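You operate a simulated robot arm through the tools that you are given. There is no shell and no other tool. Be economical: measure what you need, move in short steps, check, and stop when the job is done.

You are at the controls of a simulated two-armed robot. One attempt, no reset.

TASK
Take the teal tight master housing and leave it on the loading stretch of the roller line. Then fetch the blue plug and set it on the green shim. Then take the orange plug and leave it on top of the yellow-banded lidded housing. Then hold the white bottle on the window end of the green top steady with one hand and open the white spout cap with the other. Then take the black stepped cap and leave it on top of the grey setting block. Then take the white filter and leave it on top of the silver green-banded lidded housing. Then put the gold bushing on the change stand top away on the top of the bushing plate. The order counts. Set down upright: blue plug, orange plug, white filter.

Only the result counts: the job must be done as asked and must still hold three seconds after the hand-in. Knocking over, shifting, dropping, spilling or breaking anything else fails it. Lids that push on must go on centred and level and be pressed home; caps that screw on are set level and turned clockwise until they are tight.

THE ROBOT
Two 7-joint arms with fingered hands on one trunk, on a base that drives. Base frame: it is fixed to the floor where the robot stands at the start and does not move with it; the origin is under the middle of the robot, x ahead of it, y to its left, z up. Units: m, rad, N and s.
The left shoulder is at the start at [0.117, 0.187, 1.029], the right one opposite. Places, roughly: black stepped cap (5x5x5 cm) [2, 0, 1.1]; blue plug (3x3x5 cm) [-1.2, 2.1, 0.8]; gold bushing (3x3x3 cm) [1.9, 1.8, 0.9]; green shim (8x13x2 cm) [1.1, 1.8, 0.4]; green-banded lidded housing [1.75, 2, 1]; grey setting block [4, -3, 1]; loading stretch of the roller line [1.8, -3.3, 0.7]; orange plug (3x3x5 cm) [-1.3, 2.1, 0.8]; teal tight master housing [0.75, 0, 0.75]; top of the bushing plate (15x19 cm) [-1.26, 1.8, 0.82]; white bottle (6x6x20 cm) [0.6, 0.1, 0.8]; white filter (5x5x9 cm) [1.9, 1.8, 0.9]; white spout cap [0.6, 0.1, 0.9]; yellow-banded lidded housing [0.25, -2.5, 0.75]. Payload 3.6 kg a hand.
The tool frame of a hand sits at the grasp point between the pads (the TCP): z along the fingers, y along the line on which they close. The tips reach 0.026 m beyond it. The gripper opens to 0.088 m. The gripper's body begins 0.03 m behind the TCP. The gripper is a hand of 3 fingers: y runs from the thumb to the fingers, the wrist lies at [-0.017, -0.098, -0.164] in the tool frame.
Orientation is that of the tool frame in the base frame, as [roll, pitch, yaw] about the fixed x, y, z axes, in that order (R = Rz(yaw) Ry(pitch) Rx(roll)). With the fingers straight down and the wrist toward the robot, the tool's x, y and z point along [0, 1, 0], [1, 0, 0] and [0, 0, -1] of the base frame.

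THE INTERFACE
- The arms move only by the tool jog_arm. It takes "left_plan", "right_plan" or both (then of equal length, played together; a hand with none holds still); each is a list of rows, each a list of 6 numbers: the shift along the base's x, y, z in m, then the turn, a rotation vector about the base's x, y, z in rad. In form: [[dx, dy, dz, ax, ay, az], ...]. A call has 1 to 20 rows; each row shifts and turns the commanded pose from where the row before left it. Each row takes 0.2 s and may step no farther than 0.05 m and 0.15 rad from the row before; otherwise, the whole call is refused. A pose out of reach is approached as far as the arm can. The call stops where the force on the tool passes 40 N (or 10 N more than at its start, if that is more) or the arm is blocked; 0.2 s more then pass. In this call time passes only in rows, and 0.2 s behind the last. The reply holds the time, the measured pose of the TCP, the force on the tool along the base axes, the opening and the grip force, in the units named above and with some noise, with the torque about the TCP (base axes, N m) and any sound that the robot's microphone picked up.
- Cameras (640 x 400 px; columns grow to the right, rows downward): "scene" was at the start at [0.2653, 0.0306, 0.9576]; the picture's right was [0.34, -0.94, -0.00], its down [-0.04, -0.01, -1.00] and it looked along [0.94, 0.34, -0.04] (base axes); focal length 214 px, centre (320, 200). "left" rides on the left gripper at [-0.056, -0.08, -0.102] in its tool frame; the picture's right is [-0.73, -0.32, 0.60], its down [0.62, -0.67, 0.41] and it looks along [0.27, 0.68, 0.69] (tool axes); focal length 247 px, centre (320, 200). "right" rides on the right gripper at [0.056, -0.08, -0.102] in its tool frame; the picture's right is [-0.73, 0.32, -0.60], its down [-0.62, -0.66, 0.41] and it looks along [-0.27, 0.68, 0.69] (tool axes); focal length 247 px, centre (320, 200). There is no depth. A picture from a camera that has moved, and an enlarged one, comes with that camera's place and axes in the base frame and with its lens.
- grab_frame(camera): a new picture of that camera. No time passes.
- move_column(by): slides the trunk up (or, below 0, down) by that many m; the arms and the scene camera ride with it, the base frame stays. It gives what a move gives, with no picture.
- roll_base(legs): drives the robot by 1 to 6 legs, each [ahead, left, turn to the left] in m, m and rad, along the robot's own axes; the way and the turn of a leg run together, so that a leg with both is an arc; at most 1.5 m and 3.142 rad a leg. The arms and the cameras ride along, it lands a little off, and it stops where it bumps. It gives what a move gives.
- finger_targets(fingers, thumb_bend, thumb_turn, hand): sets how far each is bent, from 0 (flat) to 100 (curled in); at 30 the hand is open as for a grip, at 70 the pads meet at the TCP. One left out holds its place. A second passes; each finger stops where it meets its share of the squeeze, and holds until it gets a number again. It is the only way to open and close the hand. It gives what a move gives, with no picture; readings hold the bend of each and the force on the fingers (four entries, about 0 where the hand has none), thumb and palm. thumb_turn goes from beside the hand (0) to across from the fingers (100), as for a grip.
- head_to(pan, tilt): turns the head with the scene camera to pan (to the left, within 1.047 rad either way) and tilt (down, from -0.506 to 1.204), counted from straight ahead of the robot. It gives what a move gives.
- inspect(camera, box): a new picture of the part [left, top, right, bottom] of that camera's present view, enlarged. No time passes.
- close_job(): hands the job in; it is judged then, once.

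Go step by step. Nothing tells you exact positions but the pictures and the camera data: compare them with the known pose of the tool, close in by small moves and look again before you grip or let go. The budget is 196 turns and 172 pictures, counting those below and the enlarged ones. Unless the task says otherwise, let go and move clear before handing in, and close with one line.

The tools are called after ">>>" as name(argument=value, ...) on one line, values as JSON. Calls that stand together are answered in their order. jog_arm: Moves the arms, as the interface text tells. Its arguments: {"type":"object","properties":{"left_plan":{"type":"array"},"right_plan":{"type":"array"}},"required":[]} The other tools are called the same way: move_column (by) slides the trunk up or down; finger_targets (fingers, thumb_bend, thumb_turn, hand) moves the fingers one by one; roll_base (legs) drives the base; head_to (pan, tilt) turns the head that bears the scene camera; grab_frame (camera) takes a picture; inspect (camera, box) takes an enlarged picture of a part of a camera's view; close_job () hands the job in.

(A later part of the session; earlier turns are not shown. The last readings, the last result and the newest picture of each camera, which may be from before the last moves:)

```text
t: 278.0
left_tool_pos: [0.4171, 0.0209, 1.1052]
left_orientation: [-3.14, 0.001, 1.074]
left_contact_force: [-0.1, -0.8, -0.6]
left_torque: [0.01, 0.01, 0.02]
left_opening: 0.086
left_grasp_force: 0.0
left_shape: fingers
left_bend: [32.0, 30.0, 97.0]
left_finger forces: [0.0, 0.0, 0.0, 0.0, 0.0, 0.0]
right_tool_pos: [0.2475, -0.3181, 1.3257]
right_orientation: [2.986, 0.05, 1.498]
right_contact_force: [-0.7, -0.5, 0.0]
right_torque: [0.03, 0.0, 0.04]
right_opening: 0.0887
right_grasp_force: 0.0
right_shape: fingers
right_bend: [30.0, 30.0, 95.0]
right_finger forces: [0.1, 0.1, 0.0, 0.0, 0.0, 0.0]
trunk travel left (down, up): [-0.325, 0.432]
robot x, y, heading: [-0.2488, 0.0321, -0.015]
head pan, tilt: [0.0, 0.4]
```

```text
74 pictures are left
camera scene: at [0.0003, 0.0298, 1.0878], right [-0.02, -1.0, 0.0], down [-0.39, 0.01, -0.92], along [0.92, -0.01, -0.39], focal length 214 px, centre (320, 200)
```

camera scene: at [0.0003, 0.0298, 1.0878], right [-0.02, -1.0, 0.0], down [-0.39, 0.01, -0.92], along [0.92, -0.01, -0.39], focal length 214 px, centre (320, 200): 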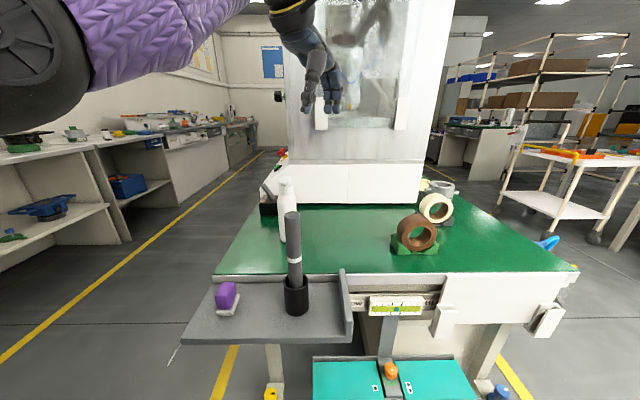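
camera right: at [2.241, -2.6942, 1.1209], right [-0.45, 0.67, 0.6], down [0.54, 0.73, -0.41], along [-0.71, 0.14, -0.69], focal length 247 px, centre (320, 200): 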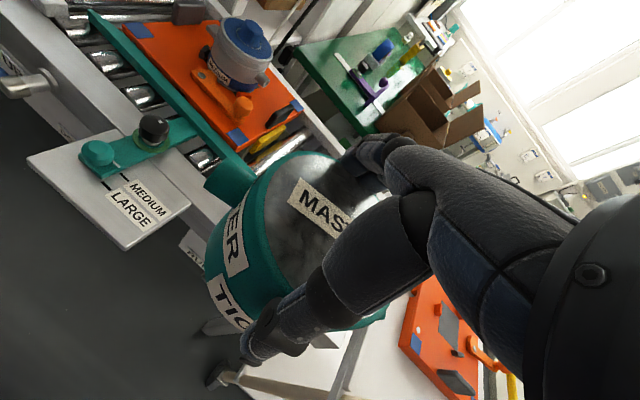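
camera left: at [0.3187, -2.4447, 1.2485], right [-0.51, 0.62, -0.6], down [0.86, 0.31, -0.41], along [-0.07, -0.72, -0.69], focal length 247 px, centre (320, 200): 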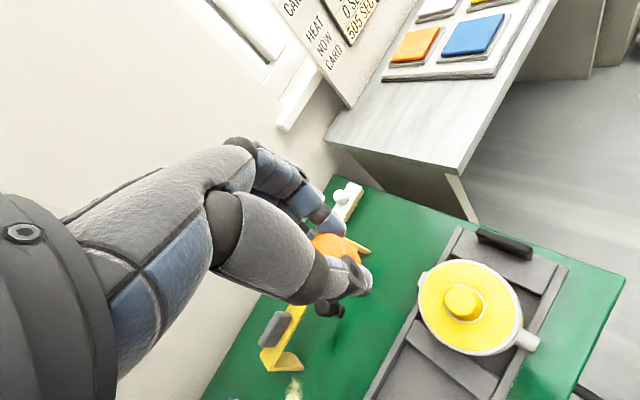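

I enlarge the bottle and its cap.

>>> inspect(camera="scene", box=[250, 165, 340, 255])

>>> grab_frame(camera="left")

```text
4.44 times, centred on (295, 210) of scene
camera zoom: at [0.0003, 0.0298, 1.0878], right [-0.02, -1.0, 0.0], down [-0.39, 0.01, -0.92], along [0.92, -0.01, -0.39], focal length 953 px, centre (431, 156)
```

zoom: 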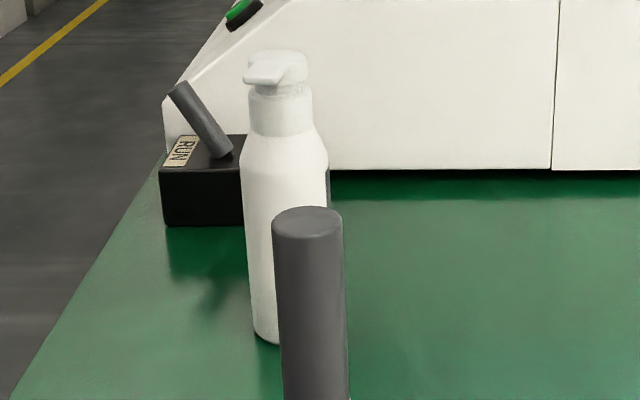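

```text
72 pictures are left
camera left: at [0.3205, 0.0109, 1.2073], right [-0.63, -0.49, -0.6], down [-0.29, 0.86, -0.41], along [0.72, -0.08, -0.69], focal length 247 px, centre (320, 200)
```

left: 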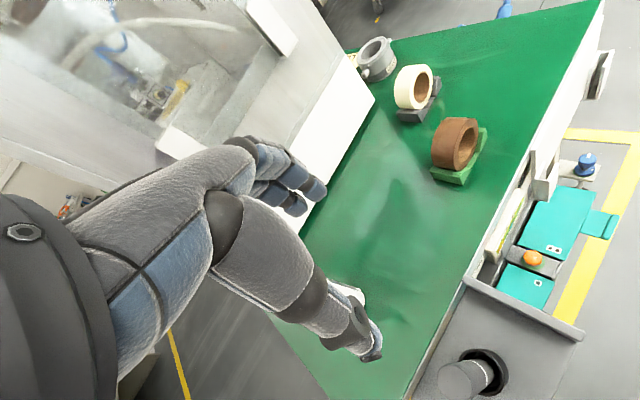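

The cap has a collar and a top piece with a spout lip. I move into position and bring the right hand's camera near to see how it opens.

>>> roll_base(legs=[[0.24, 0.07, 0.015]])

>>> jog_arm(right_plan=[[0, 0.04, -0.025, 0, -0.05, 0], [0, 0.04, -0.025, 0, -0.05, 0], [0, 0.04, -0.025, 0, -0.05, 0], [0, 0.03, -0.025, 0, 0, 0], [0, 0.03, -0.025, 0, 0, 0]], left_plan=[[-0.02, 0.04, 0, 0, 0, 0.1], [-0.02, 0.04, 0, 0, 0, 0.1], [-0.02, 0.04, 0, 0, 0, 0.1], [-0.02, 0.04, 0, 0, 0, 0.1], [0, 0.04, 0, 0, 0, 0.1]])

>>> grab_frame(camera="right")

>>> inspect(camera="left", box=[340, 120, 640, 320])

```text
t: 279.8
left_tool_pos: [0.6589, 0.1008, 1.1047]
left_orientation: [-3.138, -0.001, 1.089]
left_contact_force: [1.0, -0.3, -0.6]
left_torque: [0.0, -0.01, 0.04]
left_opening: 0.0859
left_grasp_force: 0.0
left_shape: fingers
left_bend: [32.0, 30.0, 97.0]
left_finger forces: [0.0, 0.0, 0.0, 0.0, 0.0, 0.0]
right_tool_pos: [0.4939, -0.2407, 1.3259]
right_orientation: [2.986, 0.051, 1.514]
right_contact_force: [0.4, 0.1, -0.4]
right_torque: [-0.03, 0.02, -0.02]
right_opening: 0.0891
right_grasp_force: 0.0
right_shape: fingers
right_bend: [30.0, 30.0, 95.0]
right_finger forces: [0.0, 0.0, 0.1, 0.0, 0.0, 0.0]
trunk travel left (down, up): [-0.325, 0.432]
robot x, y, heading: [-0.0051, 0.1002, -0.003]
head pan, tilt: [0.0, 0.4]
```

```text
t: 281.0
left_tool_pos: [0.5767, 0.3015, 1.1077]
left_orientation: [-3.139, -0.002, 1.59]
left_contact_force: [-0.7, 0.5, 0.4]
left_torque: [0.03, 0.01, 0.01]
left_opening: 0.0861
left_grasp_force: 0.0
left_shape: fingers
left_bend: [32.0, 30.0, 97.0]
left_finger forces: [0.0, 0.0, 0.0, 0.0, 0.1, 0.1]
right_tool_pos: [0.5356, -0.0882, 1.2023]
right_orientation: [2.834, 0.041, 1.508]
right_contact_force: [-1.3, -0.7, -0.7]
right_torque: [0.0, -0.01, -0.01]
right_opening: 0.089
right_grasp_force: 0.1
right_shape: fingers
right_bend: [30.0, 30.0, 95.0]
right_finger forces: [0.0, 0.0, 0.0, 0.0, 0.0, 0.1]
right hand out of reach, approached as far as the arm can: row 1, 2
trunk travel left (down, up): [-0.325, 0.432]
robot x, y, heading: [-0.0037, 0.1012, 0.0]
head pan, tilt: [0.0, 0.4]
```

```text
71 pictures are left
camera right: at [0.4316, -0.0211, 1.2732], right [0.08, -0.71, 0.7], down [-0.55, -0.61, -0.57], along [0.83, -0.34, -0.44], focal length 247 px, centre (320, 200)
```

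right: 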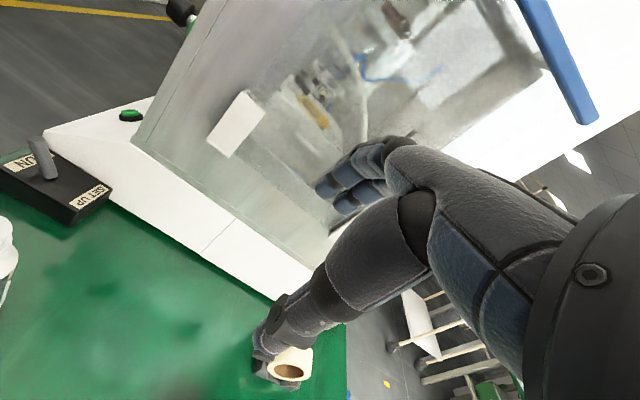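

```text
2.00 times, centred on (490, 220) of left
camera zoom: at [0.4984, 0.2437, 1.2089], right [-0.3, -0.74, -0.6], down [-0.68, 0.61, -0.41], along [0.67, 0.28, -0.69], focal length 494 px, centre (-20, 160)
```

zoom: 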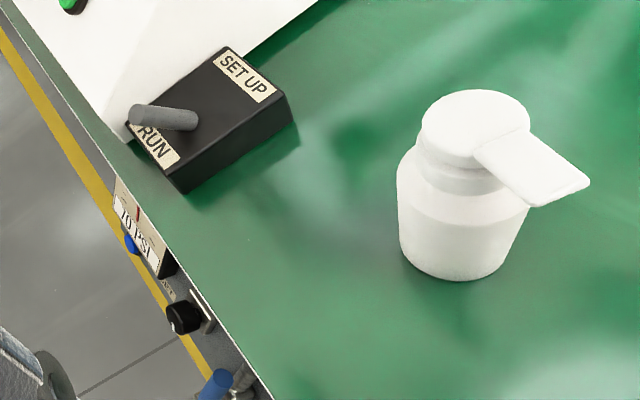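

The cap is a disc of about 5 cm at (0.601, 0.12, 0.905) with a lip pointing at the robot. First the left hand turns level and comes in from the left to hold the bottle's body.

>>> jog_arm(left_plan=[[0.0022, -0.002, -0.02, -0.1427, 0, 0], [0.0022, -0.002, -0.02, -0.1427, 0, 0], [0.0022, -0.002, -0.025, -0.1427, 0, 0], [0.0022, -0.002, -0.025, -0.1427, 0, 0], [0.0022, -0.002, -0.03, -0.1427, 0, 0], [0.0022, -0.002, -0.03, -0.1427, 0, 0], [0.0022, -0.002, -0.03, -0.1427, 0, 0], [0.0022, -0.002, -0.03, -0.1427, 0, 0], [0.0022, -0.002, -0.03, -0.1427, 0, 0], [0.0022, -0.002, -0.03, -0.1427, 0, 0], [0.0022, -0.002, -0.03, -0.1427, 0, 0]])

>>> grab_frame(camera="scene")

```text
t: 283.4
left_tool_pos: [0.6028, 0.28, 0.8064]
left_orientation: [-1.498, 1.553, -3.068]
left_contact_force: [-0.5, 0.2, 0.2]
left_torque: [-0.04, -0.02, 0.02]
left_opening: 0.086
left_grasp_force: 0.0
left_shape: fingers
left_bend: [32.0, 30.0, 97.0]
left_finger forces: [0.1, 0.1, 0.1, 0.0, 0.0, 0.0]
right_tool_pos: [0.5365, -0.0881, 1.2016]
right_orientation: [2.835, 0.043, 1.506]
right_contact_force: [-0.1, 1.2, -0.5]
right_torque: [0.01, 0.01, -0.01]
right_opening: 0.0887
right_grasp_force: 0.1
right_shape: fingers
right_bend: [30.0, 30.0, 95.0]
right_finger forces: [0.0, 0.0, 0.1, 0.0, 0.0, 0.1]
trunk travel left (down, up): [-0.325, 0.432]
robot x, y, heading: [-0.0053, 0.1076, -0.002]
head pan, tilt: [0.0, 0.4]
```

```text
69 pictures are left
camera scene: at [0.2405, 0.1032, 1.0879], right [0.0, -1.0, 0.0], down [-0.39, 0.0, -0.92], along [0.92, 0.0, -0.39], focal length 214 px, centre (320, 200)
```

scene: 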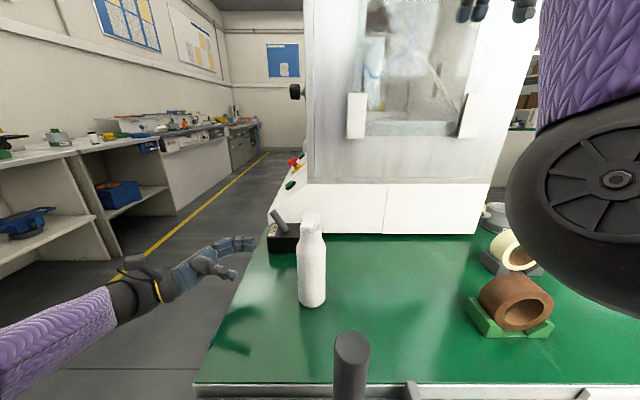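

The left hand is level and to the left of the bottle. I lower it to body height and move in around the bottle.

>>> jog_arm(left_plan=[[-0.001, 0, -0.03, 0, 0, 0], [0, -0.04, 0, 0, 0, 0], [0, -0.04, 0, 0, 0, 0], [0, -0.04, 0, 0, 0, 0], [0, -0.034, 0, 0, 0, 0]])

>>> inspect(camera="scene", box=[210, 190, 390, 330])

```text
t: 284.6
left_tool_pos: [0.5917, 0.1204, 0.7893]
left_orientation: [-1.633, 1.548, 3.08]
left_contact_force: [0.3, 0.1, -0.5]
left_torque: [0.04, 0.0, 0.01]
left_opening: 0.0858
left_grasp_force: 0.1
left_shape: fingers
left_bend: [32.0, 30.0, 97.0]
left_finger forces: [0.0, 0.0, 0.0, 0.1, 0.1, 0.0]
left hand out of reach, approached as far as the arm can: row 1
right_tool_pos: [0.5351, -0.0881, 1.2022]
right_orientation: [2.836, 0.039, 1.51]
right_contact_force: [-0.1, -0.7, 0.3]
right_torque: [0.02, 0.01, -0.03]
right_opening: 0.0887
right_grasp_force: 0.1
right_shape: fingers
right_bend: [30.0, 30.0, 95.0]
right_finger forces: [0.0, 0.0, 0.0, 0.0, 0.1, 0.0]
trunk travel left (down, up): [-0.325, 0.432]
robot x, y, heading: [-0.0051, 0.1019, 0.002]
head pan, tilt: [0.0, 0.4]
```

```text
2.86 times, centred on (300, 260) of scene
camera zoom: at [0.2401, 0.1028, 1.0881], right [0.0, -1.0, 0.0], down [-0.39, 0.0, -0.92], along [0.92, 0.0, -0.39], focal length 613 px, centre (377, 29)
```

zoom: 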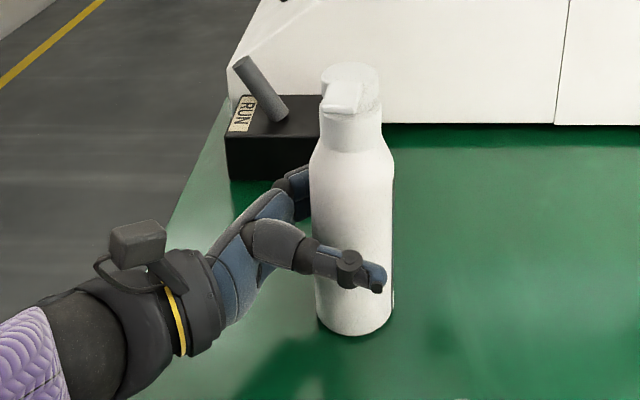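

The hand encloses the bottle. I centre by 8 mm and close to hold it.

>>> jog_arm(left_plan=[[0.008, 0, 0, 0, 0, 0]])

>>> finger_targets(hand="left", fingers=62, thumb_bend=62)

>>> inspect(camera="scene", box=[250, 190, 370, 330])

```text
t: 285.0
left_tool_pos: [0.5953, 0.1197, 0.7941]
left_orientation: [-1.725, 1.55, 2.986]
left_contact_force: [-0.1, -0.3, -0.7]
left_torque: [-0.01, -0.01, 0.01]
left_opening: 0.0863
left_grasp_force: 0.1
left_shape: fingers
left_bend: [32.0, 30.0, 97.0]
left_finger forces: [0.0, 0.1, 0.0, 0.0, 0.0, 0.0]
left hand out of reach, approached as far as the arm can: row 1
right_tool_pos: [0.5347, -0.089, 1.2025]
right_orientation: [2.837, 0.04, 1.509]
right_contact_force: [-0.1, -0.1, -1.3]
right_torque: [0.0, 0.01, 0.03]
right_opening: 0.0888
right_grasp_force: 0.2
right_shape: fingers
right_bend: [30.0, 30.0, 95.0]
right_finger forces: [0.0, 0.0, 0.1, 0.1, 0.1, 0.0]
trunk travel left (down, up): [-0.325, 0.432]
robot x, y, heading: [-0.0062, 0.1028, -0.0]
head pan, tilt: [0.0, 0.4]
```

```text
t: 286.0
left_tool_pos: [0.5959, 0.1199, 0.7938]
left_orientation: [-1.69, 1.549, 3.024]
left_contact_force: [0.3, -0.3, -0.7]
left_torque: [0.03, -0.12, 0.01]
left_opening: 0.0511
left_grasp_force: 23.4
left_shape: fingers
left_bend: [51.0, 51.0, 97.0]
left_finger forces: [10.5, 12.9, 0.0, 0.0, 23.0, 0.0]
right_tool_pos: [0.5347, -0.0882, 1.2033]
right_orientation: [2.835, 0.041, 1.509]
right_contact_force: [0.4, -0.1, 0.1]
right_torque: [-0.02, 0.0, -0.03]
right_opening: 0.0888
right_grasp_force: 0.1
right_shape: fingers
right_bend: [30.0, 30.0, 95.0]
right_finger forces: [0.1, 0.0, 0.0, 0.1, 0.1, 0.1]
trunk travel left (down, up): [-0.325, 0.432]
robot x, y, heading: [-0.0034, 0.1058, 0.002]
head pan, tilt: [0.0, 0.4]
```

```text
2.86 times, centred on (310, 260) of scene
camera zoom: at [0.24, 0.1029, 1.0881], right [0.0, -1.0, 0.0], down [-0.39, 0.0, -0.92], along [0.92, 0.0, -0.39], focal length 613 px, centre (349, 29)
```

zoom: 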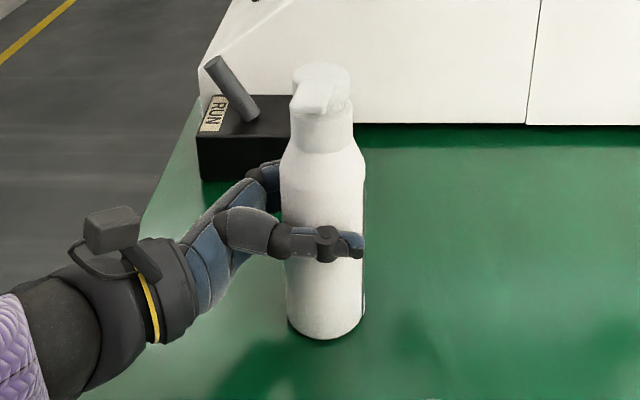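

The bottle is held with 23 N. Now the right hand levels out, yaws a quarter turn and comes above the cap's lip.

>>> jog_arm(right_plan=[[0, 0, 0, 0, 0.102, 0], [0, 0, 0, 0, 0.102, 0], [0, 0, 0, 0, 0.102, 0], [0.002, 0.018, -0.015, 0, 0, 0.145], [0.002, 0.019, -0.015, 0, 0, 0.145], [0.002, 0.019, -0.015, 0, 0, 0.145], [0.002, 0.019, -0.015, 0, 0, 0.145], [0.002, 0.019, -0.015, 0, 0, 0.145], [0.002, 0.019, -0.015, 0, 0, 0.145], [0.002, 0.019, -0.02, 0, 0, 0.145], [0.002, 0.019, -0.02, 0, 0, 0.145], [0.002, 0.019, -0.02, 0, 0, 0.145], [0.002, 0.019, -0.02, 0, 0, 0.145], [0.002, 0.019, -0.02, 0, 0, 0.145]])

>>> grab_frame(camera="right")

>>> grab_frame(camera="scene")

```text
t: 289.0
left_tool_pos: [0.5972, 0.1208, 0.7948]
left_orientation: [-1.648, 1.55, 3.065]
left_contact_force: [-0.2, 0.5, 0.1]
left_torque: [0.0, -0.09, -0.02]
left_opening: 0.0514
left_grasp_force: 23.4
left_shape: fingers
left_bend: [51.0, 51.0, 96.0]
left_finger forces: [10.9, 12.1, 0.0, 0.0, 22.9, 0.0]
right_tool_pos: [0.6043, 0.1135, 0.9942]
right_orientation: [3.14, 0.057, 3.119]
right_contact_force: [0.1, -0.2, 0.8]
right_torque: [-0.04, -0.01, 0.04]
right_opening: 0.0888
right_grasp_force: 0.1
right_shape: fingers
right_bend: [30.0, 30.0, 95.0]
right_finger forces: [0.0, 0.0, 0.1, 0.0, 0.0, 0.0]
right hand out of reach, approached as far as the arm can: row 1, 2, 3
trunk travel left (down, up): [-0.325, 0.432]
robot x, y, heading: [-0.006, 0.1035, 0.004]
head pan, tilt: [0.0, 0.4]
```

```text
66 pictures are left
camera right: at [0.54, 0.035, 1.0939], right [0.71, 0.3, 0.64], down [0.63, -0.68, -0.37], along [0.32, 0.67, -0.67], focal length 247 px, centre (320, 200)
```

right: 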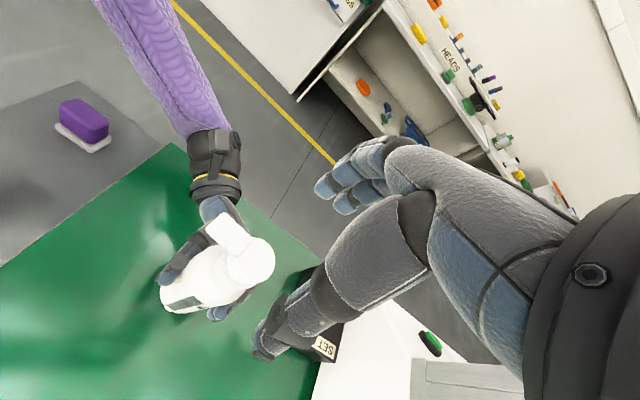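

```text
65 pictures are left
camera scene: at [0.24, 0.1032, 1.0881], right [0.0, -1.0, 0.0], down [-0.39, 0.0, -0.92], along [0.92, 0.0, -0.39], focal length 214 px, centre (320, 200)
```

scene: 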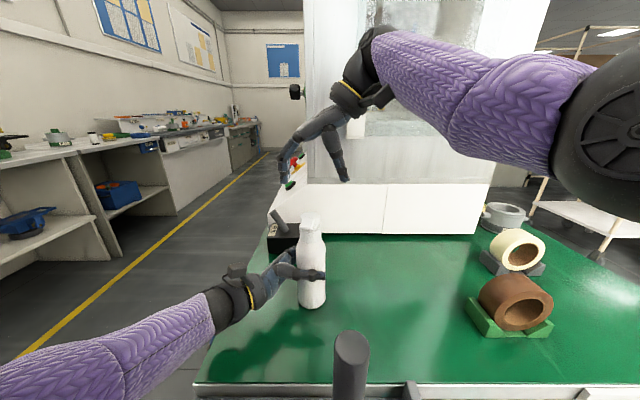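

I enlarge the cap in the right wrist view.

>>> inspect(camera="right", box=[150, 190, 300, 330])

```text
2.86 times, centred on (225, 260) of right
camera zoom: at [0.54, 0.035, 1.0939], right [0.71, 0.3, 0.64], down [0.63, -0.68, -0.37], along [0.32, 0.67, -0.67], focal length 706 px, centre (591, 29)
```

zoom: 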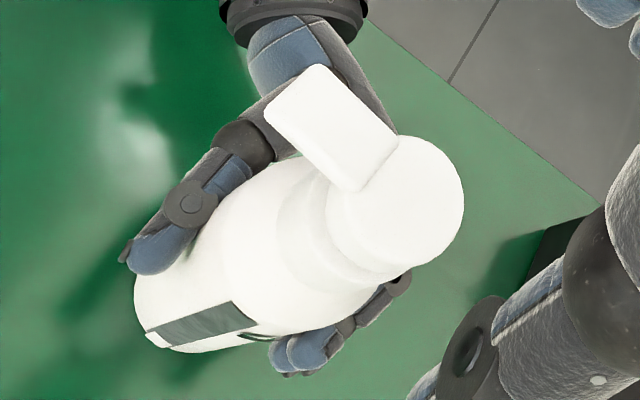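

The spout plate lies on the cap disc. I grip the disc from above (thumb right, fingers left) and will test a counter-clockwise turn.

>>> jog_arm(right_plan=[[-0.003, 0.003, -0.02, 0, 0.028, 0], [-0.003, 0.003, -0.025, 0, 0.028, 0], [0, 0, -0.025, 0, 0, 0], [0, 0, -0.016, 0, 0, 0]])

>>> inspect(camera="scene", box=[260, 150, 380, 270])

```text
t: 290.0
left_tool_pos: [0.5967, 0.1204, 0.7957]
left_orientation: [-1.645, 1.55, 3.066]
left_contact_force: [-0.4, -0.5, 1.4]
left_torque: [0.01, -0.09, -0.03]
left_opening: 0.0512
left_grasp_force: 22.8
left_shape: fingers
left_bend: [51.0, 51.0, 96.0]
left_finger forces: [10.8, 12.0, 0.0, 0.1, 23.0, 0.1]
right_tool_pos: [0.5959, 0.1195, 0.909]
right_orientation: [-3.141, 0.003, 3.116]
right_contact_force: [-0.1, 0.5, 0.0]
right_torque: [0.01, -0.01, -0.04]
right_opening: 0.089
right_grasp_force: 0.1
right_shape: fingers
right_bend: [30.0, 30.0, 95.0]
right_finger forces: [0.0, 0.0, 0.1, 0.1, 0.0, 0.0]
trunk travel left (down, up): [-0.325, 0.432]
robot x, y, heading: [-0.0059, 0.1027, 0.0]
head pan, tilt: [0.0, 0.4]
```

```text
3.33 times, centred on (320, 210) of scene
camera zoom: at [0.24, 0.103, 1.0881], right [0.0, -1.0, 0.0], down [-0.39, 0.0, -0.92], along [0.92, 0.0, -0.39], focal length 715 px, centre (320, 167)
```

zoom: 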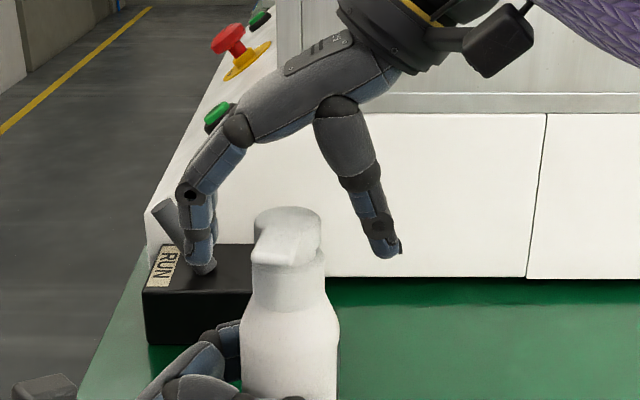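

Fingers and thumb straddle the cap evenly. I close on it.

>>> finger_targets(hand="right", fingers=66, thumb_bend=66)

>>> jog_arm(right_plan=[[0, 0, 0, 0, 0, 0.1], [0, 0, 0, 0, 0, 0.1], [0, 0, 0, 0, 0, 0.1]])

>>> inspect(camera="scene", box=[260, 150, 380, 270])

```text
t: 291.0
left_tool_pos: [0.5949, 0.1195, 0.7945]
left_orientation: [-1.63, 1.55, 3.084]
left_contact_force: [1.7, -4.0, 0.2]
left_torque: [-0.01, -0.06, -0.01]
left_opening: 0.0513
left_grasp_force: 22.7
left_shape: fingers
left_bend: [51.0, 51.0, 97.0]
left_finger forces: [11.3, 13.4, 0.1, 0.0, 22.2, 0.1]
right_tool_pos: [0.5973, 0.1195, 0.9123]
right_orientation: [3.139, 0.006, 3.121]
right_contact_force: [-1.4, 5.5, 11.9]
right_torque: [0.54, 0.03, 0.08]
right_opening: 0.0257
right_grasp_force: 15.9
right_shape: fingers
right_bend: [60.0, 61.0, 95.0]
right_finger forces: [11.3, 14.7, 0.0, 0.1, 6.2, 0.1]
trunk travel left (down, up): [-0.325, 0.432]
robot x, y, heading: [-0.0027, 0.1032, 0.001]
head pan, tilt: [0.0, 0.4]
```

```text
t: 291.8
left_tool_pos: [0.5932, 0.1181, 0.7963]
left_orientation: [-1.477, 1.553, -3.055]
left_contact_force: [-14.0, -11.4, 6.1]
left_torque: [-0.02, -0.58, 0.24]
left_opening: 0.0526
left_grasp_force: 23.7
left_shape: fingers
left_bend: [54.0, 49.0, 98.0]
left_finger forces: [4.3, 13.2, 0.1, 0.1, 29.2, 0.0]
right_tool_pos: [0.5813, 0.1122, 0.9132]
right_orientation: [3.14, 0.011, -2.864]
right_contact_force: [12.1, 10.0, 15.9]
right_torque: [0.79, -0.36, -0.12]
right_opening: 0.0244
right_grasp_force: 18.7
right_shape: fingers
right_bend: [59.0, 62.0, 95.0]
right_finger forces: [0.0, 31.9, 0.0, 0.0, 5.9, 0.0]
right hand out of reach, approached as far as the arm can: row 2, 3
trunk travel left (down, up): [-0.325, 0.432]
robot x, y, heading: [-0.0041, 0.1017, -0.001]
head pan, tilt: [0.0, 0.4]
```

```text
3.33 times, centred on (320, 210) of scene
camera zoom: at [0.2382, 0.1028, 1.0888], right [0.0, -1.0, 0.0], down [-0.39, 0.0, -0.92], along [0.92, 0.0, -0.39], focal length 715 px, centre (320, 167)
```

zoom: 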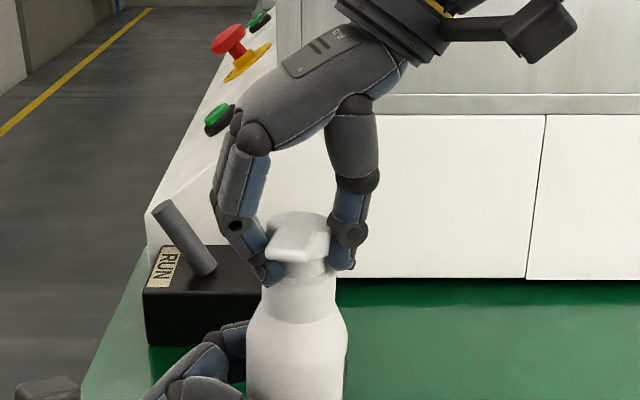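

The wrist ran out of reach while turning and tugged the bottle a little. I release the cap, move up and look at whether it turned.

>>> finger_targets(hand="right", fingers=28, thumb_bend=28)

>>> jog_arm(right_plan=[[0, 0, 0.02, 0, 0, -0.1], [0, 0, 0.03, 0, 0, -0.1], [0, 0, 0.04, 0, 0, -0.1]])

>>> inspect(camera="right", box=[150, 190, 300, 330])

>>> inspect(camera="scene", box=[250, 190, 370, 330])

```text
t: 292.8
left_tool_pos: [0.5965, 0.1199, 0.7947]
left_orientation: [-1.682, 1.551, 3.031]
left_contact_force: [-0.6, 0.7, 1.0]
left_torque: [0.0, -0.05, 0.03]
left_opening: 0.0515
left_grasp_force: 21.9
left_shape: fingers
left_bend: [53.0, 51.0, 96.0]
left_finger forces: [10.7, 11.4, 0.1, 0.1, 22.2, 0.1]
right_tool_pos: [0.5807, 0.1113, 0.9106]
right_orientation: [-3.141, 0.002, -2.866]
right_contact_force: [1.1, -0.2, -0.9]
right_torque: [0.06, -0.04, -0.02]
right_opening: 0.0922
right_grasp_force: 0.0
right_shape: fingers
right_bend: [28.0, 28.0, 95.0]
right_finger forces: [0.1, 0.0, 0.0, 0.1, 0.0, 0.0]
trunk travel left (down, up): [-0.325, 0.432]
robot x, y, heading: [-0.0049, 0.1001, -0.001]
head pan, tilt: [0.0, 0.4]
```

```text
t: 293.6
left_tool_pos: [0.5962, 0.1196, 0.7949]
left_orientation: [-1.688, 1.549, 3.024]
left_contact_force: [0.4, -0.1, 1.0]
left_torque: [-0.02, -0.07, 0.01]
left_opening: 0.0513
left_grasp_force: 22.3
left_shape: fingers
left_bend: [53.0, 51.0, 96.0]
left_finger forces: [10.7, 11.4, 0.1, 0.0, 22.4, 0.0]
right_tool_pos: [0.5792, 0.1127, 1.0005]
right_orientation: [-3.141, 0.0, 3.117]
right_contact_force: [0.0, 0.8, -0.2]
right_torque: [-0.02, -0.02, -0.01]
right_opening: 0.0922
right_grasp_force: 0.0
right_shape: fingers
right_bend: [28.0, 28.0, 95.0]
right_finger forces: [0.1, 0.0, 0.0, 0.0, 0.0, 0.0]
trunk travel left (down, up): [-0.325, 0.432]
robot x, y, heading: [-0.003, 0.1044, -0.002]
head pan, tilt: [0.0, 0.4]
```

```text
2.86 times, centred on (225, 260) of right
camera zoom: at [0.5219, 0.0342, 1.1028], right [0.74, 0.3, 0.6], down [0.61, -0.68, -0.41], along [0.29, 0.67, -0.69], focal length 706 px, centre (591, 29)
```

zoom: 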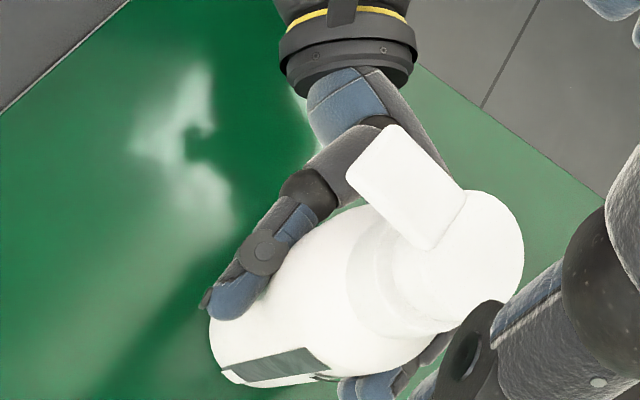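

```text
2.86 times, centred on (310, 260) of scene
camera zoom: at [0.2398, 0.103, 1.0882], right [0.0, -1.0, 0.0], down [-0.39, 0.0, -0.92], along [0.92, 0.0, -0.39], focal length 613 px, centre (349, 29)
```

zoom: 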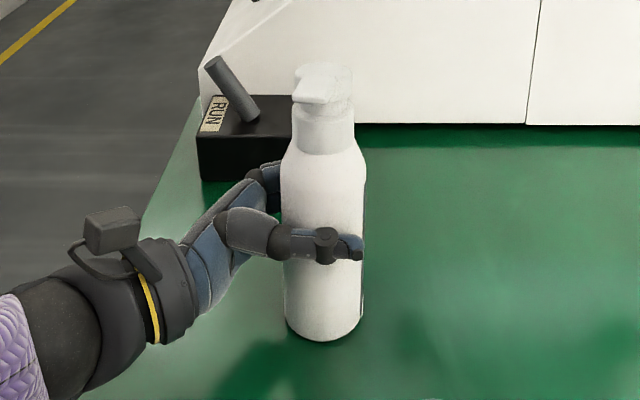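

The cap hardly turned; the flat spout plate on its top looks like a flip-up spout. I'll grip the protruding lip between thumb and fingers, so I can test a lift.

>>> jog_arm(right_plan=[[-0.006, 0.005, 0, 0, 0, -0.1], [-0.006, 0.005, 0, 0, 0, -0.1], [-0.006, 0.003, 0, 0, 0, -0.1], [0, 0, -0.03, 0, 0, 0], [0, 0, -0.03, 0, 0, 0], [0, 0, -0.03, 0, 0, 0]])

>>> inspect(camera="scene", box=[260, 170, 360, 270])

>>> inspect(camera="right", box=[150, 140, 390, 360])

```text
t: 295.0
left_tool_pos: [0.5972, 0.121, 0.7949]
left_orientation: [-1.678, 1.55, 3.034]
left_contact_force: [0.0, 0.2, -0.8]
left_torque: [0.02, -0.07, 0.0]
left_opening: 0.0512
left_grasp_force: 21.9
left_shape: fingers
left_bend: [53.0, 51.0, 96.0]
left_finger forces: [10.7, 11.2, 0.0, 0.1, 22.4, 0.0]
right_tool_pos: [0.5631, 0.125, 0.9105]
right_orientation: [3.14, 0.003, 2.817]
right_contact_force: [-0.3, -0.4, -0.1]
right_torque: [-0.03, -0.01, -0.01]
right_opening: 0.0926
right_grasp_force: 0.1
right_shape: fingers
right_bend: [28.0, 28.0, 95.0]
right_finger forces: [0.0, 0.0, 0.1, 0.0, 0.0, 0.0]
trunk travel left (down, up): [-0.325, 0.432]
robot x, y, heading: [-0.0067, 0.0996, 0.001]
head pan, tilt: [0.0, 0.4]
```

```text
4.00 times, centred on (310, 220) of scene
camera zoom: at [0.24, 0.1029, 1.0881], right [0.0, -1.0, 0.0], down [-0.39, 0.0, -0.92], along [0.92, 0.0, -0.39], focal length 858 px, centre (360, 120)
```

zoom: 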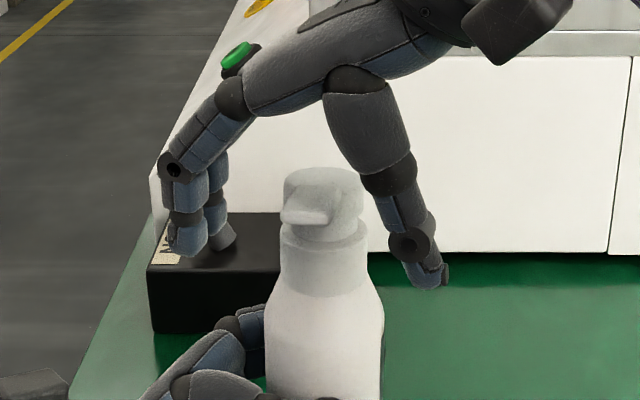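

```text
1.82 times, centred on (270, 250) of right
camera zoom: at [0.4842, 0.0679, 1.012], right [0.8, 0.07, 0.6], down [0.38, -0.83, -0.41], along [0.47, 0.56, -0.69], focal length 449 px, centre (411, 109)
```

zoom: 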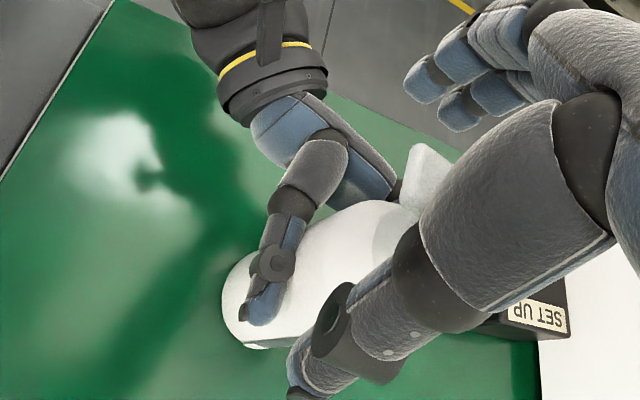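

The hand straddles the lip. I lower 8 mm, grip it, and try a gentle lift of a few millimetres.

>>> jog_arm(right_plan=[[0, 0, -0.008, 0, 0, 0]])

>>> finger_targets(hand="right", fingers=72, thumb_bend=72)

>>> jog_arm(right_plan=[[0, 0, 0.004, 0, 0, 0], [0, 0, 0.004, 0, 0, 0]])

>>> inspect(camera="scene", box=[260, 170, 360, 270])

```text
t: 295.4
left_tool_pos: [0.5971, 0.1198, 0.7946]
left_orientation: [-1.632, 1.55, 3.08]
left_contact_force: [-1.6, 1.1, 0.8]
left_torque: [0.0, -0.02, 0.0]
left_opening: 0.0512
left_grasp_force: 21.8
left_shape: fingers
left_bend: [53.0, 51.0, 96.0]
left_finger forces: [10.7, 11.3, 0.0, 0.0, 22.3, 0.1]
right_tool_pos: [0.5639, 0.1254, 0.902]
right_orientation: [-3.141, 0.003, 2.816]
right_contact_force: [0.3, -0.6, 0.2]
right_torque: [0.06, 0.0, 0.02]
right_opening: 0.0926
right_grasp_force: 0.0
right_shape: fingers
right_bend: [28.0, 28.0, 95.0]
right_finger forces: [0.1, 0.0, 0.1, 0.1, 0.0, 0.0]
trunk travel left (down, up): [-0.325, 0.432]
robot x, y, heading: [-0.0046, 0.1025, -0.003]
head pan, tilt: [0.0, 0.4]
```

```text
t: 296.4
left_tool_pos: [0.5973, 0.12, 0.7956]
left_orientation: [-1.601, 1.551, 3.111]
left_contact_force: [1.3, -1.7, 0.3]
left_torque: [0.04, 0.13, -0.04]
left_opening: 0.0511
left_grasp_force: 22.4
left_shape: fingers
left_bend: [52.0, 52.0, 95.0]
left_finger forces: [13.7, 10.4, 0.1, 0.0, 21.7, 0.1]
right_tool_pos: [0.563, 0.1253, 0.9029]
right_orientation: [-3.142, 0.001, 2.82]
right_contact_force: [-1.2, 0.5, -0.4]
right_torque: [0.1, 0.08, 0.06]
right_opening: 0.0001
right_grasp_force: 2.8
right_shape: fingers
right_bend: [71.0, 71.0, 96.0]
right_finger forces: [0.1, 3.3, 0.0, 0.0, 1.8, 0.0]
trunk travel left (down, up): [-0.325, 0.432]
robot x, y, heading: [-0.0084, 0.1046, -0.002]
head pan, tilt: [0.0, 0.4]
```

```text
t: 297.0
left_tool_pos: [0.5954, 0.1207, 0.7948]
left_orientation: [-1.6, 1.549, 3.113]
left_contact_force: [-0.7, -0.2, -0.2]
left_torque: [-0.01, 0.04, 0.01]
left_opening: 0.0512
left_grasp_force: 22.5
left_shape: fingers
left_bend: [52.0, 52.0, 95.0]
left_finger forces: [12.4, 10.1, 0.1, 0.0, 23.3, 0.1]
right_tool_pos: [0.5625, 0.1249, 0.9103]
right_orientation: [3.141, 0.005, 2.818]
right_contact_force: [-0.8, 0.0, -0.3]
right_torque: [0.01, 0.0, -0.02]
right_opening: 0.0
right_grasp_force: 0.2
right_shape: fingers
right_bend: [71.0, 71.0, 96.0]
right_finger forces: [0.0, 0.3, 0.1, 0.0, 0.0, 0.0]
trunk travel left (down, up): [-0.325, 0.432]
robot x, y, heading: [-0.0042, 0.1001, 0.0]
head pan, tilt: [0.0, 0.4]
```

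```text
4.00 times, centred on (310, 220) of scene
camera zoom: at [0.2399, 0.1029, 1.0882], right [0.0, -1.0, 0.0], down [-0.39, 0.0, -0.92], along [0.92, 0.0, -0.39], focal length 858 px, centre (360, 120)
```

zoom: 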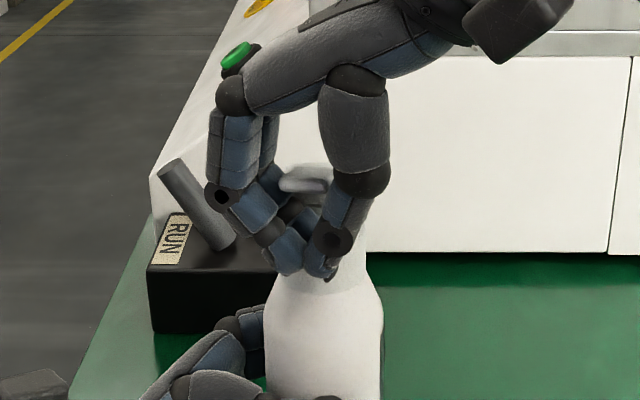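

The fingers closed under the lip and it seems to have tipped upward freely. I continue lifting 2 cm and look.

>>> jog_arm(right_plan=[[0, 0, 0.008, 0, 0, 0], [0, 0, 0.008, 0, 0, 0], [0.003, 0, 0.008, 0, 0, 0]])

>>> inspect(camera="scene", box=[260, 150, 360, 250])

```text
t: 297.8
left_tool_pos: [0.5974, 0.1199, 0.7933]
left_orientation: [-1.741, 1.549, 2.972]
left_contact_force: [-0.1, 0.6, 0.3]
left_torque: [-0.02, 0.0, -0.02]
left_opening: 0.0511
left_grasp_force: 22.8
left_shape: fingers
left_bend: [52.0, 52.0, 96.0]
left_finger forces: [12.2, 10.5, 0.0, 0.0, 23.5, 0.0]
right_tool_pos: [0.5644, 0.125, 0.9339]
right_orientation: [-3.142, 0.002, 2.815]
right_contact_force: [-0.3, 0.0, -0.1]
right_torque: [-0.03, 0.0, 0.03]
right_opening: 0.0
right_grasp_force: 0.0
right_shape: fingers
right_bend: [71.0, 71.0, 96.0]
right_finger forces: [0.0, 0.0, 0.0, 0.0, 0.0, 0.0]
trunk travel left (down, up): [-0.325, 0.432]
robot x, y, heading: [-0.0062, 0.1012, -0.001]
head pan, tilt: [0.0, 0.4]
```

```text
4.00 times, centred on (310, 200) of scene
camera zoom: at [0.24, 0.1029, 1.0881], right [0.0, -1.0, 0.0], down [-0.39, 0.0, -0.92], along [0.92, 0.0, -0.39], focal length 858 px, centre (360, 200)
```

zoom: 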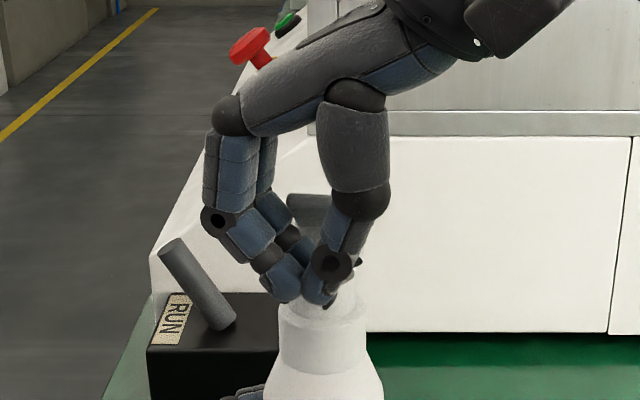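

The lip is flipping up. I raise the hand further with a small push forward, then look at the result.

>>> jog_arm(right_plan=[[0.006, 0, 0.01, 0, 0, 0], [0.008, 0, 0.01, 0, 0, 0], [0.008, -0.002, 0.01, 0, 0, 0]])

>>> inspect(camera="scene", box=[260, 150, 360, 250])

>>> inspect(camera="right", box=[150, 140, 390, 360])

```text
t: 298.6
left_tool_pos: [0.5968, 0.1201, 0.7943]
left_orientation: [-1.613, 1.551, 3.098]
left_contact_force: [-0.2, -0.1, 0.1]
left_torque: [-0.04, 0.06, 0.0]
left_opening: 0.051
left_grasp_force: 22.7
left_shape: fingers
left_bend: [52.0, 52.0, 96.0]
left_finger forces: [12.2, 10.7, 0.1, 0.0, 23.4, 0.0]
right_tool_pos: [0.5871, 0.1242, 0.9645]
right_orientation: [3.141, 0.003, 2.817]
right_contact_force: [-0.2, -0.7, 0.6]
right_torque: [0.0, 0.03, -0.02]
right_opening: 0.0001
right_grasp_force: 0.1
right_shape: fingers
right_bend: [71.0, 71.0, 96.0]
right_finger forces: [0.0, 0.0, 0.0, 0.1, 0.0, 0.0]
trunk travel left (down, up): [-0.325, 0.432]
robot x, y, heading: [-0.0066, 0.1028, 0.004]
head pan, tilt: [0.0, 0.4]
```

```text
4.00 times, centred on (310, 200) of scene
camera zoom: at [0.24, 0.1029, 1.0881], right [0.0, -1.0, 0.0], down [-0.39, 0.0, -0.92], along [0.92, 0.0, -0.39], focal length 858 px, centre (360, 200)
```

zoom: 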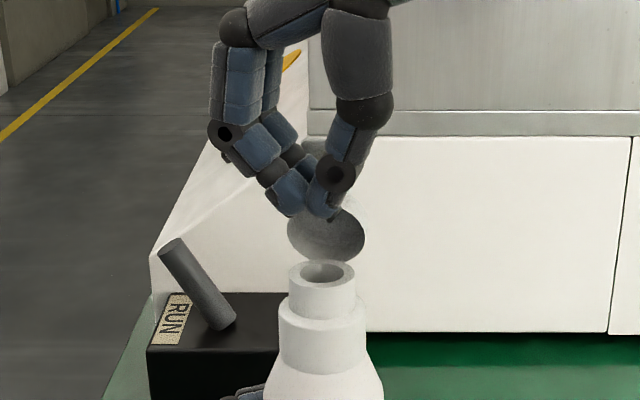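

```text
1.82 times, centred on (270, 250) of right
camera zoom: at [0.5091, 0.0665, 1.0664], right [0.8, 0.07, 0.6], down [0.38, -0.83, -0.41], along [0.47, 0.55, -0.69], focal length 449 px, centre (411, 109)
```

zoom: 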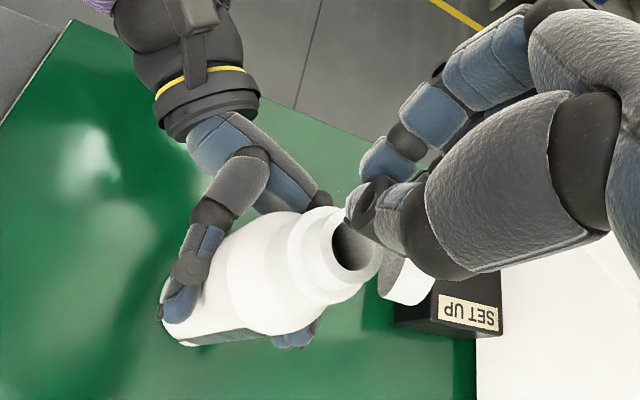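

The lid is flipped open on its hinge. I push it a little further back so it stays open, then withdraw.

>>> jog_arm(right_plan=[[0.01, 0, 0, 0, 0, 0], [0.01, 0, 0, 0, 0, 0], [0.008, 0, 0, 0, 0, 0]])

>>> jog_arm(right_plan=[[-0.02, 0, 0.01, 0, 0, 0], [-0.02, -0.02, 0.04, 0, 0, 0], [-0.02, -0.02, 0.04, 0, 0, 0], [0, -0.04, 0.03, 0, 0, 0], [0, -0.04, 0.03, 0, 0, 0]])

>>> inspect(camera="scene", box=[250, 170, 370, 290])

```text
t: 299.4
left_tool_pos: [0.5961, 0.12, 0.7951]
left_orientation: [-1.611, 1.547, 3.102]
left_contact_force: [-0.7, -0.3, -0.3]
left_torque: [-0.01, 0.04, 0.03]
left_opening: 0.0511
left_grasp_force: 22.9
left_shape: fingers
left_bend: [52.0, 52.0, 96.0]
left_finger forces: [12.1, 10.8, 0.0, 0.1, 23.5, 0.1]
right_tool_pos: [0.6174, 0.124, 0.9649]
right_orientation: [3.14, 0.001, 2.816]
right_contact_force: [-0.5, -0.9, 0.0]
right_torque: [0.0, 0.0, 0.0]
right_opening: 0.0
right_grasp_force: 0.1
right_shape: fingers
right_bend: [71.0, 71.0, 96.0]
right_finger forces: [0.0, 0.2, 0.1, 0.0, 0.1, 0.0]
trunk travel left (down, up): [-0.325, 0.432]
robot x, y, heading: [-0.0077, 0.1048, -0.0]
head pan, tilt: [0.0, 0.4]
```

```text
t: 300.6
left_tool_pos: [0.5969, 0.1195, 0.7932]
left_orientation: [-1.71, 1.549, 3.002]
left_contact_force: [-0.3, -1.2, -0.4]
left_torque: [0.02, -0.03, 0.0]
left_opening: 0.0508
left_grasp_force: 22.8
left_shape: fingers
left_bend: [52.0, 52.0, 96.0]
left_finger forces: [11.8, 11.5, 0.0, 0.0, 23.7, 0.0]
right_tool_pos: [0.5543, 0.0038, 1.1137]
right_orientation: [-3.141, 0.003, 2.82]
right_contact_force: [0.6, -0.3, 0.4]
right_torque: [0.03, 0.04, -0.01]
right_opening: 0.0002
right_grasp_force: 0.0
right_shape: fingers
right_bend: [72.0, 71.0, 96.0]
right_finger forces: [0.1, 0.1, 0.0, 0.1, 0.1, 0.0]
trunk travel left (down, up): [-0.325, 0.432]
robot x, y, heading: [-0.0048, 0.1028, -0.003]
head pan, tilt: [0.0, 0.4]
```

```text
3.33 times, centred on (310, 230) of scene
camera zoom: at [0.24, 0.1026, 1.0881], right [0.0, -1.0, 0.0], down [-0.39, 0.0, -0.92], along [0.92, 0.0, -0.39], focal length 715 px, centre (353, 100)
```

zoom: 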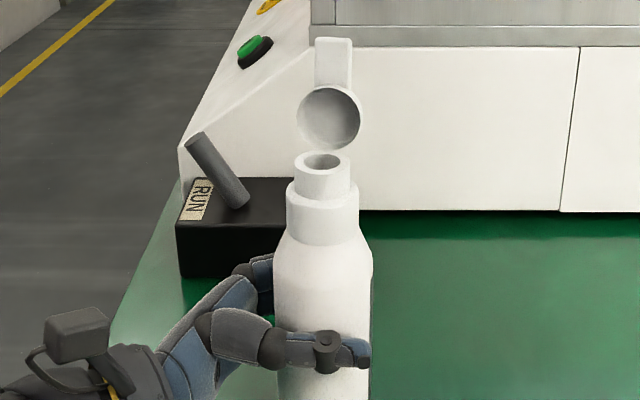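

The spout cap stands wide open. I release the bottle and withdraw the left hand sideways and up.

>>> finger_targets(hand="left", fingers=30, thumb_bend=28)

>>> jog_arm(left_plan=[[0, 0.03, 0, 0, 0, 0], [0, 0.04, 0, 0, 0, 0], [0, 0.04, 0, 0, 0, 0], [0, 0.04, 0, 0, 0, 0], [0, 0.02, 0.04, 0, 0, 0], [0, 0, 0.045, 0.14, 0, 0], [0, 0, 0.045, 0.14, 0, 0], [0, 0, 0.045, 0.14, 0, 0], [0, 0, 0.045, 0.14, 0, 0], [0, 0, 0.045, 0.14, 0, 0], [0, 0, 0.045, 0.14, 0, 0], [0, 0, 0, 0.14, 0, 0], [0, 0, 0, 0.14, 0, 0], [0, 0, 0, 0.14, 0, 0], [0, 0, 0, 0.14, 0, 0], [0, 0, 0, 0.14, 0, 0]])

>>> grab_frame(camera="scene")

```text
t: 301.6
left_tool_pos: [0.5971, 0.1206, 0.795]
left_orientation: [-1.7, 1.548, 3.013]
left_contact_force: [0.5, 0.9, -1.0]
left_torque: [0.01, 0.01, 0.01]
left_opening: 0.0892
left_grasp_force: 0.1
left_shape: fingers
left_bend: [30.0, 28.0, 97.0]
left_finger forces: [0.0, 0.0, 0.1, 0.0, 0.0, 0.0]
right_tool_pos: [0.5555, 0.0036, 1.1151]
right_orientation: [3.14, 0.002, 2.817]
right_contact_force: [-0.5, 0.0, 0.0]
right_torque: [0.02, 0.0, 0.01]
right_opening: 0.0001
right_grasp_force: 0.1
right_shape: fingers
right_bend: [72.0, 71.0, 96.0]
right_finger forces: [0.0, 0.1, 0.1, 0.0, 0.0, 0.0]
trunk travel left (down, up): [-0.325, 0.432]
robot x, y, heading: [-0.0077, 0.1028, -0.002]
head pan, tilt: [0.0, 0.4]
```

```text
t: 305.0
left_tool_pos: [0.5962, 0.2897, 1.1048]
left_orientation: [-3.14, 0.026, 1.591]
left_contact_force: [0.0, 0.7, 0.3]
left_torque: [0.05, 0.01, -0.01]
left_opening: 0.0893
left_grasp_force: 0.0
left_shape: fingers
left_bend: [30.0, 28.0, 97.0]
left_finger forces: [0.0, 0.0, 0.0, 0.1, 0.0, 0.0]
right_tool_pos: [0.5554, 0.0037, 1.115]
right_orientation: [-3.141, 0.002, 2.816]
right_contact_force: [0.4, 0.0, 0.8]
right_torque: [-0.01, -0.03, 0.0]
right_opening: 0.0002
right_grasp_force: 0.1
right_shape: fingers
right_bend: [72.0, 71.0, 96.0]
right_finger forces: [0.0, 0.0, 0.0, 0.0, 0.1, 0.1]
trunk travel left (down, up): [-0.325, 0.432]
robot x, y, heading: [-0.0081, 0.1062, 0.0]
head pan, tilt: [0.0, 0.4]
```

```text
52 pictures are left
camera scene: at [0.24, 0.1028, 1.0881], right [0.0, -1.0, 0.0], down [-0.39, 0.0, -0.92], along [0.92, 0.0, -0.39], focal length 214 px, centre (320, 200)
```

scene: 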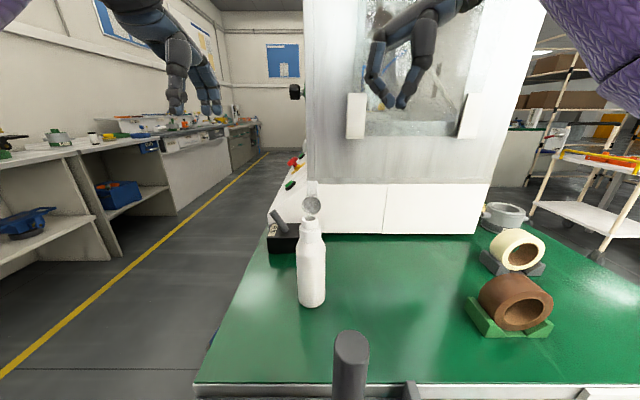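

The bottle stands open and undisturbed. Next is the black stepped cap near (2, 0, 1.1); I drive around to the right aisle to look at that bench.

>>> finger_targets(hand="right", fingers=30, thumb_bend=30)

>>> roll_base(legs=[[-0.45, 0, 0], [0, -1.49, 0], [0, -0.2, 0], [1.45, 0, 0], [0.85, 0, 0], [0, 0, 1.57]])

>>> head_to(pan=0, tilt=0.15)

>>> grab_frame(camera="scene")

```text
t: 306.0
left_tool_pos: [0.5969, 0.2905, 1.1045]
left_orientation: [-3.14, 0.029, 1.592]
left_contact_force: [-0.6, 0.3, 0.2]
left_torque: [0.03, 0.04, 0.0]
left_opening: 0.0894
left_grasp_force: 0.0
left_shape: fingers
left_bend: [30.0, 28.0, 97.0]
left_finger forces: [0.1, 0.0, 0.0, 0.0, 0.0, 0.0]
right_tool_pos: [0.5552, 0.0048, 1.115]
right_orientation: [-3.141, 0.001, 2.818]
right_contact_force: [-0.4, 0.7, -0.4]
right_torque: [0.02, -0.01, 0.01]
right_opening: 0.0879
right_grasp_force: 0.1
right_shape: fingers
right_bend: [30.0, 30.0, 96.0]
right_finger forces: [0.0, 0.0, 0.0, 0.1, 0.1, 0.0]
trunk travel left (down, up): [-0.325, 0.432]
robot x, y, heading: [-0.0043, 0.1015, 0.001]
head pan, tilt: [0.0, 0.4]
```

```text
t: 331.5
left_tool_pos: [1.6605, -0.984, 1.1038]
left_orientation: [-3.141, 0.029, -3.134]
left_contact_force: [0.5, -0.6, -0.8]
left_torque: [0.01, -0.01, -0.01]
left_opening: 0.0893
left_grasp_force: 0.0
left_shape: fingers
left_bend: [30.0, 28.0, 97.0]
left_finger forces: [0.0, 0.0, 0.0, 0.0, 0.0, 0.0]
right_tool_pos: [1.9467, -1.0282, 1.1151]
right_orientation: [3.141, 0.002, -1.909]
right_contact_force: [-1.0, 0.0, -0.4]
right_torque: [-0.04, -0.01, -0.03]
right_opening: 0.0883
right_grasp_force: 0.1
right_shape: fingers
right_bend: [30.0, 30.0, 96.0]
right_finger forces: [0.0, 0.0, 0.0, 0.0, 0.0, 0.1]
trunk travel left (down, up): [-0.325, 0.432]
robot x, y, heading: [1.8368, -1.5863, 1.562]
head pan, tilt: [0.0, 0.4]
```

```text
t: 332.3
left_tool_pos: [1.6599, -0.9836, 1.1054]
left_orientation: [-3.14, 0.029, -3.134]
left_contact_force: [-0.3, 0.4, -0.9]
left_torque: [0.01, 0.0, -0.01]
left_opening: 0.0895
left_grasp_force: 0.1
left_shape: fingers
left_bend: [30.0, 28.0, 97.0]
left_finger forces: [0.0, 0.0, 0.1, 0.0, 0.0, 0.1]
right_tool_pos: [1.9455, -1.0284, 1.1137]
right_orientation: [3.141, 0.002, -1.91]
right_contact_force: [-0.4, 0.1, -0.1]
right_torque: [0.01, 0.02, -0.02]
right_opening: 0.088
right_grasp_force: 0.0
right_shape: fingers
right_bend: [30.0, 30.0, 96.0]
right_finger forces: [0.0, 0.1, 0.0, 0.1, 0.0, 0.0]
trunk travel left (down, up): [-0.325, 0.432]
robot x, y, heading: [1.8381, -1.588, 1.557]
head pan, tilt: [0.0, 0.15]
```

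```text
51 pictures are left
camera scene: at [1.8408, -1.3411, 1.1113], right [1.0, -0.01, 0.0], down [0.0, -0.15, -0.99], along [0.01, 0.99, -0.15], focal length 214 px, centre (320, 200)
```

scene: 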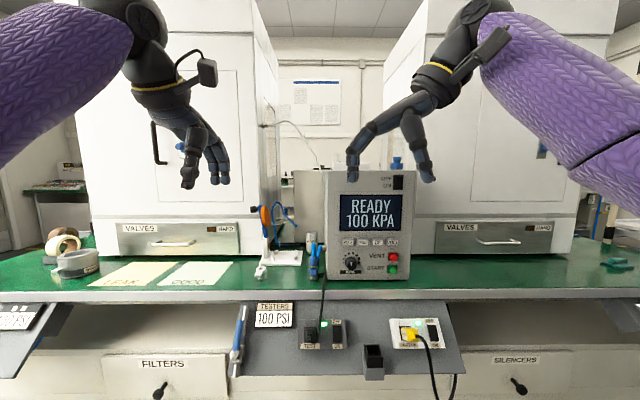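

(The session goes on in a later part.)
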